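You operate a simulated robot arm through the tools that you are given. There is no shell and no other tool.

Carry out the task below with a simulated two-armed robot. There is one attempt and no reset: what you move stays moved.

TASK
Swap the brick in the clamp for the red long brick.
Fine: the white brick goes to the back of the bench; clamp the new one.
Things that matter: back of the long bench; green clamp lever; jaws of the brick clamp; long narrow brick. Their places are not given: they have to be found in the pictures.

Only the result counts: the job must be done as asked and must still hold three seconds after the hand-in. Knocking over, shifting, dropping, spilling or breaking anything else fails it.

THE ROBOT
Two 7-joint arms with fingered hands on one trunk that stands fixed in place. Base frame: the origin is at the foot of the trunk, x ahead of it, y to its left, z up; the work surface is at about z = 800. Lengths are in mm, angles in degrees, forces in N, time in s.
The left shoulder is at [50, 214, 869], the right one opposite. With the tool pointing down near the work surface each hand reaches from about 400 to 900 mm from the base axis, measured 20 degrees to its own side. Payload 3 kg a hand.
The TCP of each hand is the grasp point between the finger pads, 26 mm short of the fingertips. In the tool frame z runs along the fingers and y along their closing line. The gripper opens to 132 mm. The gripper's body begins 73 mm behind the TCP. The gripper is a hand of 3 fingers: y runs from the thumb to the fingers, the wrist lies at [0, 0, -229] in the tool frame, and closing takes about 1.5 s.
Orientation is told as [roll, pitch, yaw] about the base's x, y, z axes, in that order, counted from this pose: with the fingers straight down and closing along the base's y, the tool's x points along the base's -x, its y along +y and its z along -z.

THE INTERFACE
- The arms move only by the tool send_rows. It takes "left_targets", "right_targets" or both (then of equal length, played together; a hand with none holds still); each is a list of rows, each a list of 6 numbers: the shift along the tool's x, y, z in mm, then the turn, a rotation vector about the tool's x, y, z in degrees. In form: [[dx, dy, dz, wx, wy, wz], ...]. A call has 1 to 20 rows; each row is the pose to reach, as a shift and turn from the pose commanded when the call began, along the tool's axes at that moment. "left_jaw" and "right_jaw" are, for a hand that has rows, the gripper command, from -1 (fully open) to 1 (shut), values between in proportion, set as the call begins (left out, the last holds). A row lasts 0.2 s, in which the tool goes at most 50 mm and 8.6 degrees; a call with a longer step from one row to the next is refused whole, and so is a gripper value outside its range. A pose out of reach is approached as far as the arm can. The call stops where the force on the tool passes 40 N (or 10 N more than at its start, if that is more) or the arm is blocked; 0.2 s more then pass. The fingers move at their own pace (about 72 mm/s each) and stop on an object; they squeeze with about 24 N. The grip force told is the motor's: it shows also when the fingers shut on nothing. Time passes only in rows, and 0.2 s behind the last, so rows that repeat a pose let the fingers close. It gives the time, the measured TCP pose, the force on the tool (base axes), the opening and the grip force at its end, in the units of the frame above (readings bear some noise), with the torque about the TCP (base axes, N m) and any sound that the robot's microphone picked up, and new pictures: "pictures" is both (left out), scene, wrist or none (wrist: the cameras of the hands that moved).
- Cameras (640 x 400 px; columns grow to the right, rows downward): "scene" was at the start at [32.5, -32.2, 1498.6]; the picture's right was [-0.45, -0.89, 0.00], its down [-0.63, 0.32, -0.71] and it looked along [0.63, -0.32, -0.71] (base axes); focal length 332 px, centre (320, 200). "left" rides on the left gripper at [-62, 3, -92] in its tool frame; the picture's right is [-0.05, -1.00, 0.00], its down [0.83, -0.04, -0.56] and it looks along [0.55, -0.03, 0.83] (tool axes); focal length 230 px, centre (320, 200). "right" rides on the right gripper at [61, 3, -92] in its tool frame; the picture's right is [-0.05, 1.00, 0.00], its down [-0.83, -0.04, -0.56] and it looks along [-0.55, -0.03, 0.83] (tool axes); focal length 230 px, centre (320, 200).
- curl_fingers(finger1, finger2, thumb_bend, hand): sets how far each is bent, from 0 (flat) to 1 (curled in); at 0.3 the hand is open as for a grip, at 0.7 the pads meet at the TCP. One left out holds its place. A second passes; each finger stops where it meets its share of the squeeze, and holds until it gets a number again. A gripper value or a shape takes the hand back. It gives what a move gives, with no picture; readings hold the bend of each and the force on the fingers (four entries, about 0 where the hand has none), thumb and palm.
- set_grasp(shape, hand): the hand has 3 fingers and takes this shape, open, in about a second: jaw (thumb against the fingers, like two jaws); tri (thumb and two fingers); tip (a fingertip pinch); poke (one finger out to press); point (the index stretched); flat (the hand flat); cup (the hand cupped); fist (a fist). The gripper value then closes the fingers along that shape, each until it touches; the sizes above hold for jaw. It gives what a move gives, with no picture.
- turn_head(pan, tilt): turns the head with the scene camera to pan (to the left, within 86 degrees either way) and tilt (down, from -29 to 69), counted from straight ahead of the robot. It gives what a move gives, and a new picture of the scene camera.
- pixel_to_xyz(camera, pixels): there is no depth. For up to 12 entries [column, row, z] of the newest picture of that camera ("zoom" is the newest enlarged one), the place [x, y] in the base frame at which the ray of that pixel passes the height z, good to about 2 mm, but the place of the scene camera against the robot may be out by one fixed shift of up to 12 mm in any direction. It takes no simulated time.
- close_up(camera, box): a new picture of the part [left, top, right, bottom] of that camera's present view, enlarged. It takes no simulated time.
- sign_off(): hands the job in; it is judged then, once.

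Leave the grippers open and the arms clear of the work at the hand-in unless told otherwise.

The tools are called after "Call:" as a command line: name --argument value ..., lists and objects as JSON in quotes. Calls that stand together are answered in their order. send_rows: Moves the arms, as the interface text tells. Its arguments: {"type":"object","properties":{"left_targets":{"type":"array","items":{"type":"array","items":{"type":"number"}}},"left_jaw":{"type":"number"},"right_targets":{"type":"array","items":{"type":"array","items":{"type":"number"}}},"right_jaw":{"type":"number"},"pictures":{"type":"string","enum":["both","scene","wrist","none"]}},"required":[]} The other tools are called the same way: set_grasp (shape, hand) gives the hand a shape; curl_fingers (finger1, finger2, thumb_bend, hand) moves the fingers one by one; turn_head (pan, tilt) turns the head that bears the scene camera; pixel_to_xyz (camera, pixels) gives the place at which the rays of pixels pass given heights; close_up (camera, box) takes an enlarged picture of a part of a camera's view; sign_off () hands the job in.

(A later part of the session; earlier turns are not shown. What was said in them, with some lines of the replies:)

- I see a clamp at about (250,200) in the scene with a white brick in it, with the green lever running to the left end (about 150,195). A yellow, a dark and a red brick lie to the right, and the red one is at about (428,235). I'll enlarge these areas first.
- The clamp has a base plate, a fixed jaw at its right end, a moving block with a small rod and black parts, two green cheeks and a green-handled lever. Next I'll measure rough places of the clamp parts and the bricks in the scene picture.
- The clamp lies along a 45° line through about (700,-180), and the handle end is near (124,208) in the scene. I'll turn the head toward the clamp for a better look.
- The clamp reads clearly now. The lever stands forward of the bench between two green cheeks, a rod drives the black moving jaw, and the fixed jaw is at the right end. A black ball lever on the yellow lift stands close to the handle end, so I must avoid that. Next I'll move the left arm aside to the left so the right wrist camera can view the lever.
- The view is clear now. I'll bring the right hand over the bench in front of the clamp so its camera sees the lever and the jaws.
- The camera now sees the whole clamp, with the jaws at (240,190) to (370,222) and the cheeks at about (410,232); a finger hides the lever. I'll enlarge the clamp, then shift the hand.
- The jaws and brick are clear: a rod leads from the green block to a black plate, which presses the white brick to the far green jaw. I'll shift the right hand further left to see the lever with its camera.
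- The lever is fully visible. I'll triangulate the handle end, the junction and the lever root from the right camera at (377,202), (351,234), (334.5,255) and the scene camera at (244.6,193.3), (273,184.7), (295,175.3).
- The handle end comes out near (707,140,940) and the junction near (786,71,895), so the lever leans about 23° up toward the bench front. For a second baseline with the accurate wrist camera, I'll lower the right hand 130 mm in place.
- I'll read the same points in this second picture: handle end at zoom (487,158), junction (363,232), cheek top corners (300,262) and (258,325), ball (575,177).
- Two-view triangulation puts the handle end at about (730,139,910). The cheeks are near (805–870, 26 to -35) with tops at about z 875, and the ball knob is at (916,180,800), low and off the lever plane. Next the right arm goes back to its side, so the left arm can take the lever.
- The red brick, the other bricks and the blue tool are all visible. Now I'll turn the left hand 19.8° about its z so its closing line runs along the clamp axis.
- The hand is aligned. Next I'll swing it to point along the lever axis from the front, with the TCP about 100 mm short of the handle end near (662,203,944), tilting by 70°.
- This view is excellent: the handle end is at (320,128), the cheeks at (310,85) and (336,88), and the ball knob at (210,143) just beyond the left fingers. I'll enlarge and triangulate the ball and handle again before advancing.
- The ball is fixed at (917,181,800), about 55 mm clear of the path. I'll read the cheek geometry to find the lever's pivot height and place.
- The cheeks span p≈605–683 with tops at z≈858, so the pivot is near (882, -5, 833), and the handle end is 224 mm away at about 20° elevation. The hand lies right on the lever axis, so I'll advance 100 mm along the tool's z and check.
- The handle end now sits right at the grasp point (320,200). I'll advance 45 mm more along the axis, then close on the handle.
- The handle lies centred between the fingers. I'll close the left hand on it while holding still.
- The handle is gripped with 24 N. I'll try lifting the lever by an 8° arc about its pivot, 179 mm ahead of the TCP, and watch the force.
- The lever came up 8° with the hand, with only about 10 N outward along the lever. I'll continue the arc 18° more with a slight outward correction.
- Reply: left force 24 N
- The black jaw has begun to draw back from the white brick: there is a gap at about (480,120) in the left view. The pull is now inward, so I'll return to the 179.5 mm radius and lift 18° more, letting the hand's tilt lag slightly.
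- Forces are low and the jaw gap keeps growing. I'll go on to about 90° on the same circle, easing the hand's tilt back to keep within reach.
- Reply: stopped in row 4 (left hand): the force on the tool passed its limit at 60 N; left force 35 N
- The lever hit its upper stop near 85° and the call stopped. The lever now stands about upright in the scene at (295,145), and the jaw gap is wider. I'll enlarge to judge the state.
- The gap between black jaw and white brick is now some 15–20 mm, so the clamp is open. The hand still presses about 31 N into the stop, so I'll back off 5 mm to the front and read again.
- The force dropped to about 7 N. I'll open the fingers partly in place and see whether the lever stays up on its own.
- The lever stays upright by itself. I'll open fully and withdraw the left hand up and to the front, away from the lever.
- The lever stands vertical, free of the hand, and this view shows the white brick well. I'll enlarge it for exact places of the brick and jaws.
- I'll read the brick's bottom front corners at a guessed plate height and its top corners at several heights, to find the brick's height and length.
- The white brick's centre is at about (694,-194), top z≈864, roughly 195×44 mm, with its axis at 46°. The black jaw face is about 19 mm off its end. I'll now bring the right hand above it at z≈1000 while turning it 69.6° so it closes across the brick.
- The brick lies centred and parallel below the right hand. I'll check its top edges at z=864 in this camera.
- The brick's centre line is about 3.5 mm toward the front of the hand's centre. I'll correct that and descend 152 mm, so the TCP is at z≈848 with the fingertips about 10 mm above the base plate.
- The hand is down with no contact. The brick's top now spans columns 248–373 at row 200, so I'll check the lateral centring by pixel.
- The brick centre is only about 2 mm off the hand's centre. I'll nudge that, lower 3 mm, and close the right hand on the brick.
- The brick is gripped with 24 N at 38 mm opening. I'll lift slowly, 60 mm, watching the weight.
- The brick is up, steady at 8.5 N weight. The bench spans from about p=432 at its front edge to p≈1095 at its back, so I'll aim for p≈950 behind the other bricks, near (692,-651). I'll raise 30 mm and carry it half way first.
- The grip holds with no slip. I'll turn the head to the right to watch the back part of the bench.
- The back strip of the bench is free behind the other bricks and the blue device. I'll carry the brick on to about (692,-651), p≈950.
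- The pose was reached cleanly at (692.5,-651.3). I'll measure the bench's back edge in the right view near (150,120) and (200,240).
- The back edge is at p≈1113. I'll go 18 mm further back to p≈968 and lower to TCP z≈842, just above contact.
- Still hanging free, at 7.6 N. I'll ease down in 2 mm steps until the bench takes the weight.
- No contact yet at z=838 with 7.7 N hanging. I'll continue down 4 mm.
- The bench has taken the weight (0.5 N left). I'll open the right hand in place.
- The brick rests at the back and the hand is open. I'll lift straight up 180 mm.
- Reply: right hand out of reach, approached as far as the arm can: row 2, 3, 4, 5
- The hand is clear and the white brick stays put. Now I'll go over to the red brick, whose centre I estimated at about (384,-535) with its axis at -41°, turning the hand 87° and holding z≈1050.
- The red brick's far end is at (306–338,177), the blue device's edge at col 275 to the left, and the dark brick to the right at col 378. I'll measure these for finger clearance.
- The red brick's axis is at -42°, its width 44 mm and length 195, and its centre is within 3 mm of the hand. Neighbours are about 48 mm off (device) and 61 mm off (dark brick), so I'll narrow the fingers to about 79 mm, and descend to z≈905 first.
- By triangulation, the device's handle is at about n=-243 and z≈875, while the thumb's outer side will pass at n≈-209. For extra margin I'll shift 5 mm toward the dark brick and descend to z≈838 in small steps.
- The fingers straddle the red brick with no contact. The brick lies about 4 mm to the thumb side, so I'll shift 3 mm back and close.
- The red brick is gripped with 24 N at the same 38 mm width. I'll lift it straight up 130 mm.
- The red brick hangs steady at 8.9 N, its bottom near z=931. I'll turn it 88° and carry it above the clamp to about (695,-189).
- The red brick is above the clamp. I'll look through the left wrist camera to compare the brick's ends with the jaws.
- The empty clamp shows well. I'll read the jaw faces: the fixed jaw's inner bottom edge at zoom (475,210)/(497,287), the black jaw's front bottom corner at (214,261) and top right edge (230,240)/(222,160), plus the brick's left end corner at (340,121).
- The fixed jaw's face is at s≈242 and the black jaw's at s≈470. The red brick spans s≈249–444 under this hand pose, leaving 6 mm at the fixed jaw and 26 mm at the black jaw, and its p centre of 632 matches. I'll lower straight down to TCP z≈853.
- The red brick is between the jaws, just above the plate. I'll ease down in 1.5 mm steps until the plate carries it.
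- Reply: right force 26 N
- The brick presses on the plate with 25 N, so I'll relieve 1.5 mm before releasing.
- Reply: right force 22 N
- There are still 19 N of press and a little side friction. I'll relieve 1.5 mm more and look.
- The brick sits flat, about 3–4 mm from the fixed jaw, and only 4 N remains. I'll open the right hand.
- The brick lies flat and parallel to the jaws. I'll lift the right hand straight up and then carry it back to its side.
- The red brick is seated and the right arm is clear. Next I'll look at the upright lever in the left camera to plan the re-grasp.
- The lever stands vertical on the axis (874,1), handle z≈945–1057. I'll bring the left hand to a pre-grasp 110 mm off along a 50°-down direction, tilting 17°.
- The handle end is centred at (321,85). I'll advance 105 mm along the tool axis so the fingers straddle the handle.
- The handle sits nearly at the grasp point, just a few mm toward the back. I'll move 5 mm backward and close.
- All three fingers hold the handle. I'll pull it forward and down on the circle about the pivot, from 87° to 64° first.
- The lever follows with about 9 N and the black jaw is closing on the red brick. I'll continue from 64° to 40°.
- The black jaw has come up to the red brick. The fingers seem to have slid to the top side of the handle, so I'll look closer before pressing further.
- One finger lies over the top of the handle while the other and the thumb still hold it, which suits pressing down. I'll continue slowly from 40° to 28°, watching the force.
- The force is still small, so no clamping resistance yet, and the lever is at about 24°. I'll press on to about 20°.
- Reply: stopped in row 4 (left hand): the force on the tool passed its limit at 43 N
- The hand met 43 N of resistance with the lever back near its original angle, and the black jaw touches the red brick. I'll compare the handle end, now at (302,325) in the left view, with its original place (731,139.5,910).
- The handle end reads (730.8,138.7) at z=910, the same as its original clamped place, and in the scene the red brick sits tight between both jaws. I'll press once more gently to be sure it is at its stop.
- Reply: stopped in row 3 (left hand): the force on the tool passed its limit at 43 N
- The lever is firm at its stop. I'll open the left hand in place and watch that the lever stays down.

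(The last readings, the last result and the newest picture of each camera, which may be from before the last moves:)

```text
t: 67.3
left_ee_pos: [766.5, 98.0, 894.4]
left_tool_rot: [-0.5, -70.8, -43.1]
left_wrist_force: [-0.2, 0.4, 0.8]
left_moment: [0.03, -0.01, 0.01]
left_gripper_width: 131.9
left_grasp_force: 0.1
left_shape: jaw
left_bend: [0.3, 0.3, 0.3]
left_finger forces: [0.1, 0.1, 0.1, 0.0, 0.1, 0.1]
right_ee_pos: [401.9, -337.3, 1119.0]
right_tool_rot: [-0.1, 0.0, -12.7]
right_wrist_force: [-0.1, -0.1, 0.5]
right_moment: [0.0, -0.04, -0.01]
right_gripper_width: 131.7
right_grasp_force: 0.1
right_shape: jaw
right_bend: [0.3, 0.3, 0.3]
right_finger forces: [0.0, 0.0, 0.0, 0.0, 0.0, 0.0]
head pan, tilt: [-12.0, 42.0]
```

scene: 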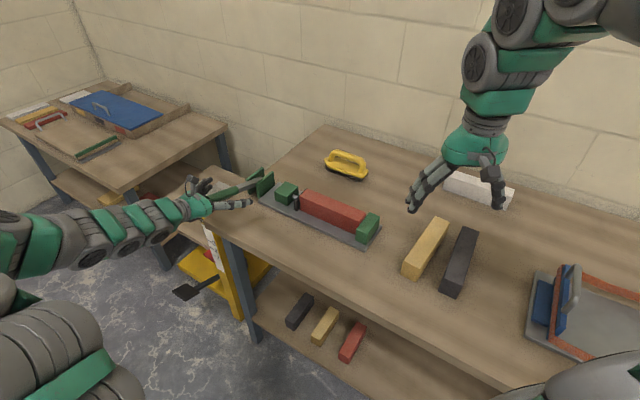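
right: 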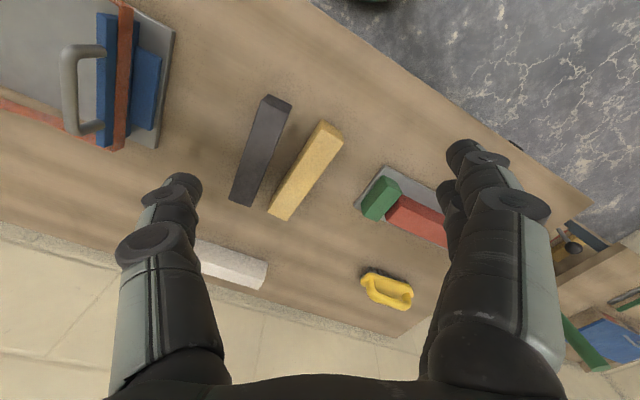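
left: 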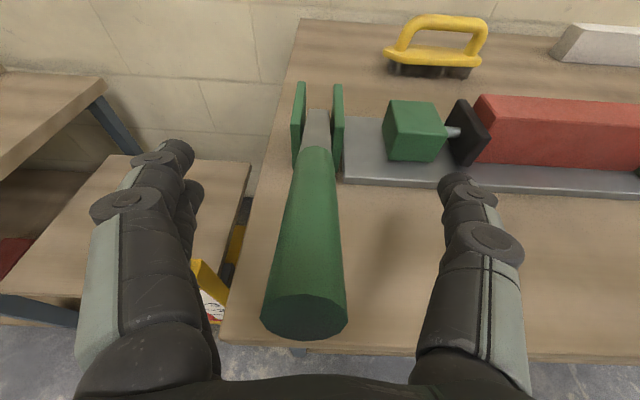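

The lever stays down after release. I'll withdraw the left hand straight back along its axis by 150 mm.

Call:
send_rows --left_targets '[[0, 0, -30, 0, 0, 0], [0, 0, -70, 0, 0, 0], [0, 0, -110, 0, 0, 0], [0, 0, -150, 0, 0, 0]]' --left_jaw -1 --pictures "both"

Call:
close_up --camera "left" --box '[270, 40, 630, 200]'

```text
t: 68.3
left_ee_pos: [666.6, 194.6, 944.1]
left_tool_rot: [-0.5, -70.8, -43.1]
left_wrist_force: [0.1, -0.4, 0.9]
left_moment: [0.01, 0.01, 0.02]
left_gripper_width: 131.9
left_grasp_force: 0.1
left_shape: jaw
left_bend: [0.3, 0.3, 0.3]
left_finger forces: [0.1, 0.0, 0.1, 0.1, 0.1, 0.0]
right_ee_pos: [401.1, -335.8, 1118.7]
right_tool_rot: [-0.1, 0.1, -12.9]
right_wrist_force: [-0.5, -0.3, 0.4]
right_moment: [0.0, -0.01, 0.01]
right_gripper_width: 132.0
right_grasp_force: 0.0
right_shape: jaw
right_bend: [0.3, 0.3, 0.3]
right_finger forces: [0.1, 0.1, 0.0, 0.0, 0.0, 0.0]
head pan, tilt: [-12.0, 42.0]
```

scene: 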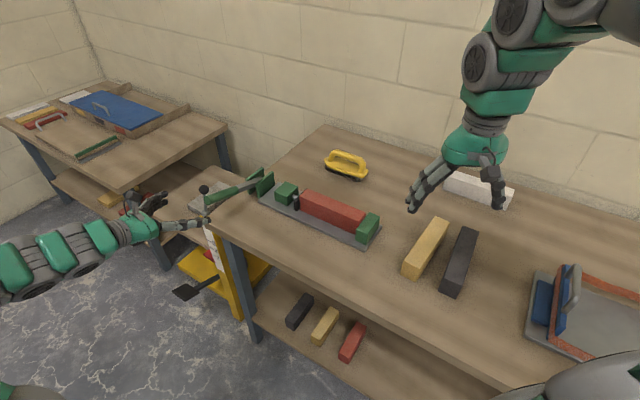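
left: 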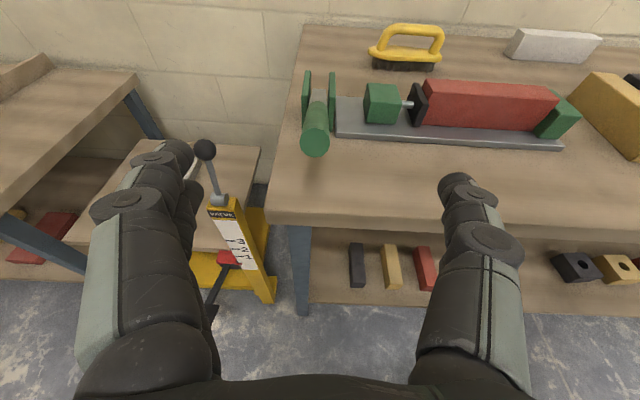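

```text
1.78 times, centred on (450, 120) of left
```

zoom: 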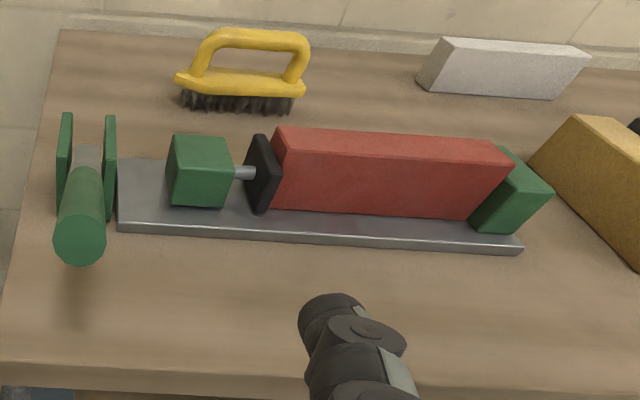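

The red brick is held between the black jaw and the fixed jaw. I'll verify the lever's resting angle and the jaw contacts by measuring in this view.

Call:
close_up --camera "left" --box '[290, 50, 450, 170]'

Call:
pixel_to_xyz --camera "left" --pixels '[[315.3, 141.5, 910], [315.3, 141.5, 900]]'

Call:
close_up --camera "left" --box '[400, 60, 600, 170]'

```text
3.33 times, centred on (370, 110) of left
```

zoom: 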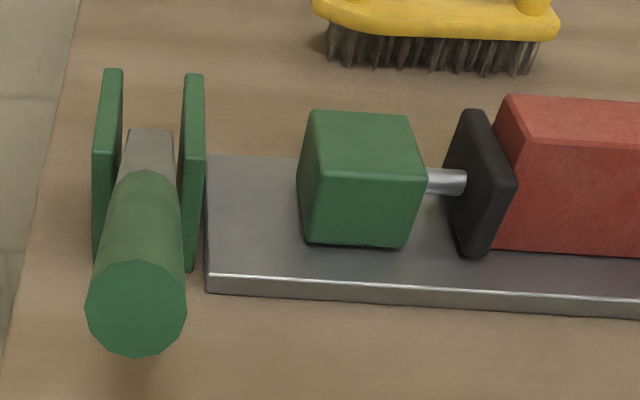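

```text
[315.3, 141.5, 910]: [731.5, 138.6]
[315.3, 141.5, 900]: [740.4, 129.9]
```

```text
3.20 times, centred on (500, 115) of left
```

zoom: 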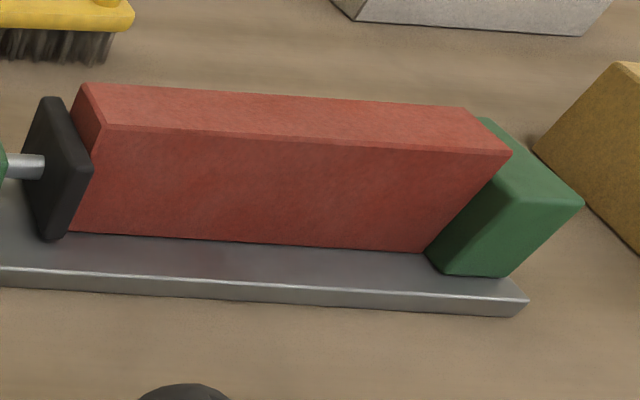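

The handle end is back at (731,139), exactly its clamped place, and no gap shows at either jaw. Now I'll retire the left arm to its open parking place at the left.

Call:
send_rows --left_targets '[[-9, -8, -33, 0, 3, 0], [-18, -17, -66, 0, 9, 0], [-27, -25, -100, 0, 16, 0], [-36, -34, -133, 0, 23, 0], [-46, -42, -166, 0, 31, 0], [-55, -50, -200, 0, 39, 0], [-64, -59, -233, 0, 47, 0], [-73, -67, -266, 0, 55, 0], [-82, -76, -300, 0, 63, 0], [-91.5, -84, -333, 0, 70, 0]]' --left_jaw -1 --pictures "scene"

Call:
close_up --camera "scene" --box '[190, 130, 390, 255]'

Call:
close_up --camera "scene" --box '[380, 140, 640, 300]'

```text
t: 70.5
left_ee_pos: [401.2, 329.8, 1140.5]
left_tool_rot: [-0.2, -0.7, -43.5]
left_wrist_force: [0.1, -0.2, -0.1]
left_moment: [0.0, 0.01, -0.01]
left_gripper_width: 132.2
left_grasp_force: 0.0
left_shape: jaw
left_bend: [0.3, 0.3, 0.3]
left_finger forces: [0.0, 0.0, 0.1, 0.0, 0.1, 0.0]
right_ee_pos: [400.0, -335.6, 1118.4]
right_tool_rot: [0.0, -0.1, -12.8]
right_wrist_force: [-0.2, -1.4, 0.4]
right_moment: [0.01, 0.02, 0.0]
right_gripper_width: 131.9
right_grasp_force: 0.0
right_shape: jaw
right_bend: [0.3, 0.3, 0.3]
right_finger forces: [0.0, 0.0, 0.1, 0.0, 0.0, 0.1]
head pan, tilt: [-12.0, 42.0]
```

scene: 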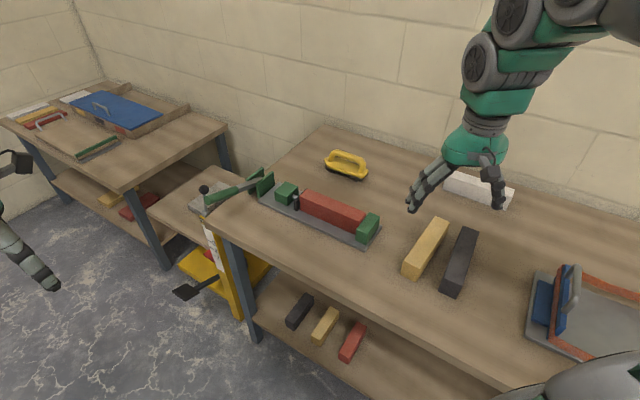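

```text
3.20 times, centred on (290, 192) of scene
```

zoom: 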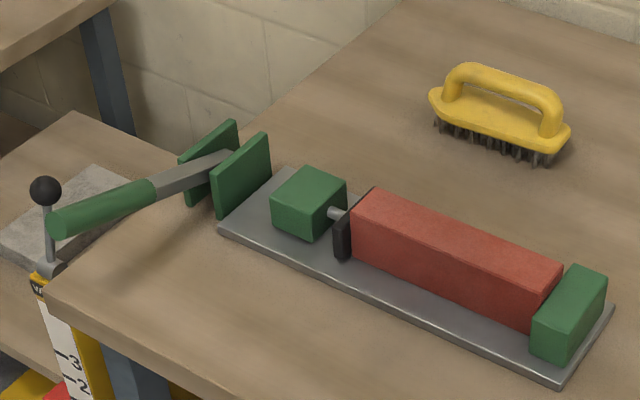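

```text
2.46 times, centred on (510, 220) of scene
```

zoom: 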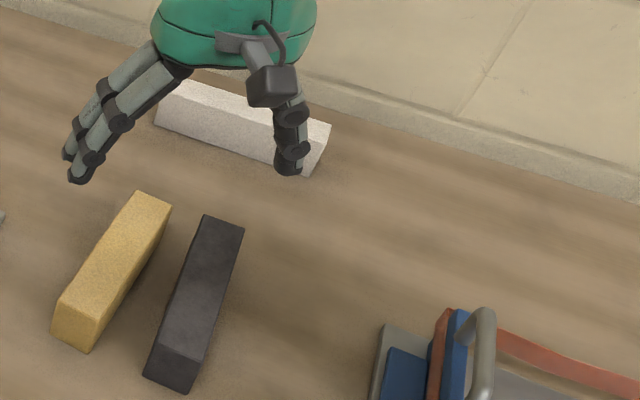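

The red brick is clamped with the lever down. The white brick lies flat at the back of the bench, and the yellow brick, dark brick, brush and blue device are where they were. Both hands are open and clear, so I'm handing in.

Call:
sign_off

```text
The job is handed in.
```

The swap is done and handed in. The red long brick is clamped, and the white brick lies flat at the back of the bench.

- **Clamp:** The lever is back at the angle it started from and at its stop. No gap shows between the red brick and either jaw. The lever stayed down after I let go.
- **White brick:** It sits about 125 mm in front of the bench's back edge, behind the other bricks. That is near the right arm's reach limit, and no marked zone was visible, so I took "back" to mean the rear part of the bench.
- **Everything else:** The yellow and dark bricks, the brush, the blue device and the ball lever look unmoved in the last pictures. Both hands are open and clear of the work.

I signed off within a few seconds of the last check and did not watch the full three-second hold.
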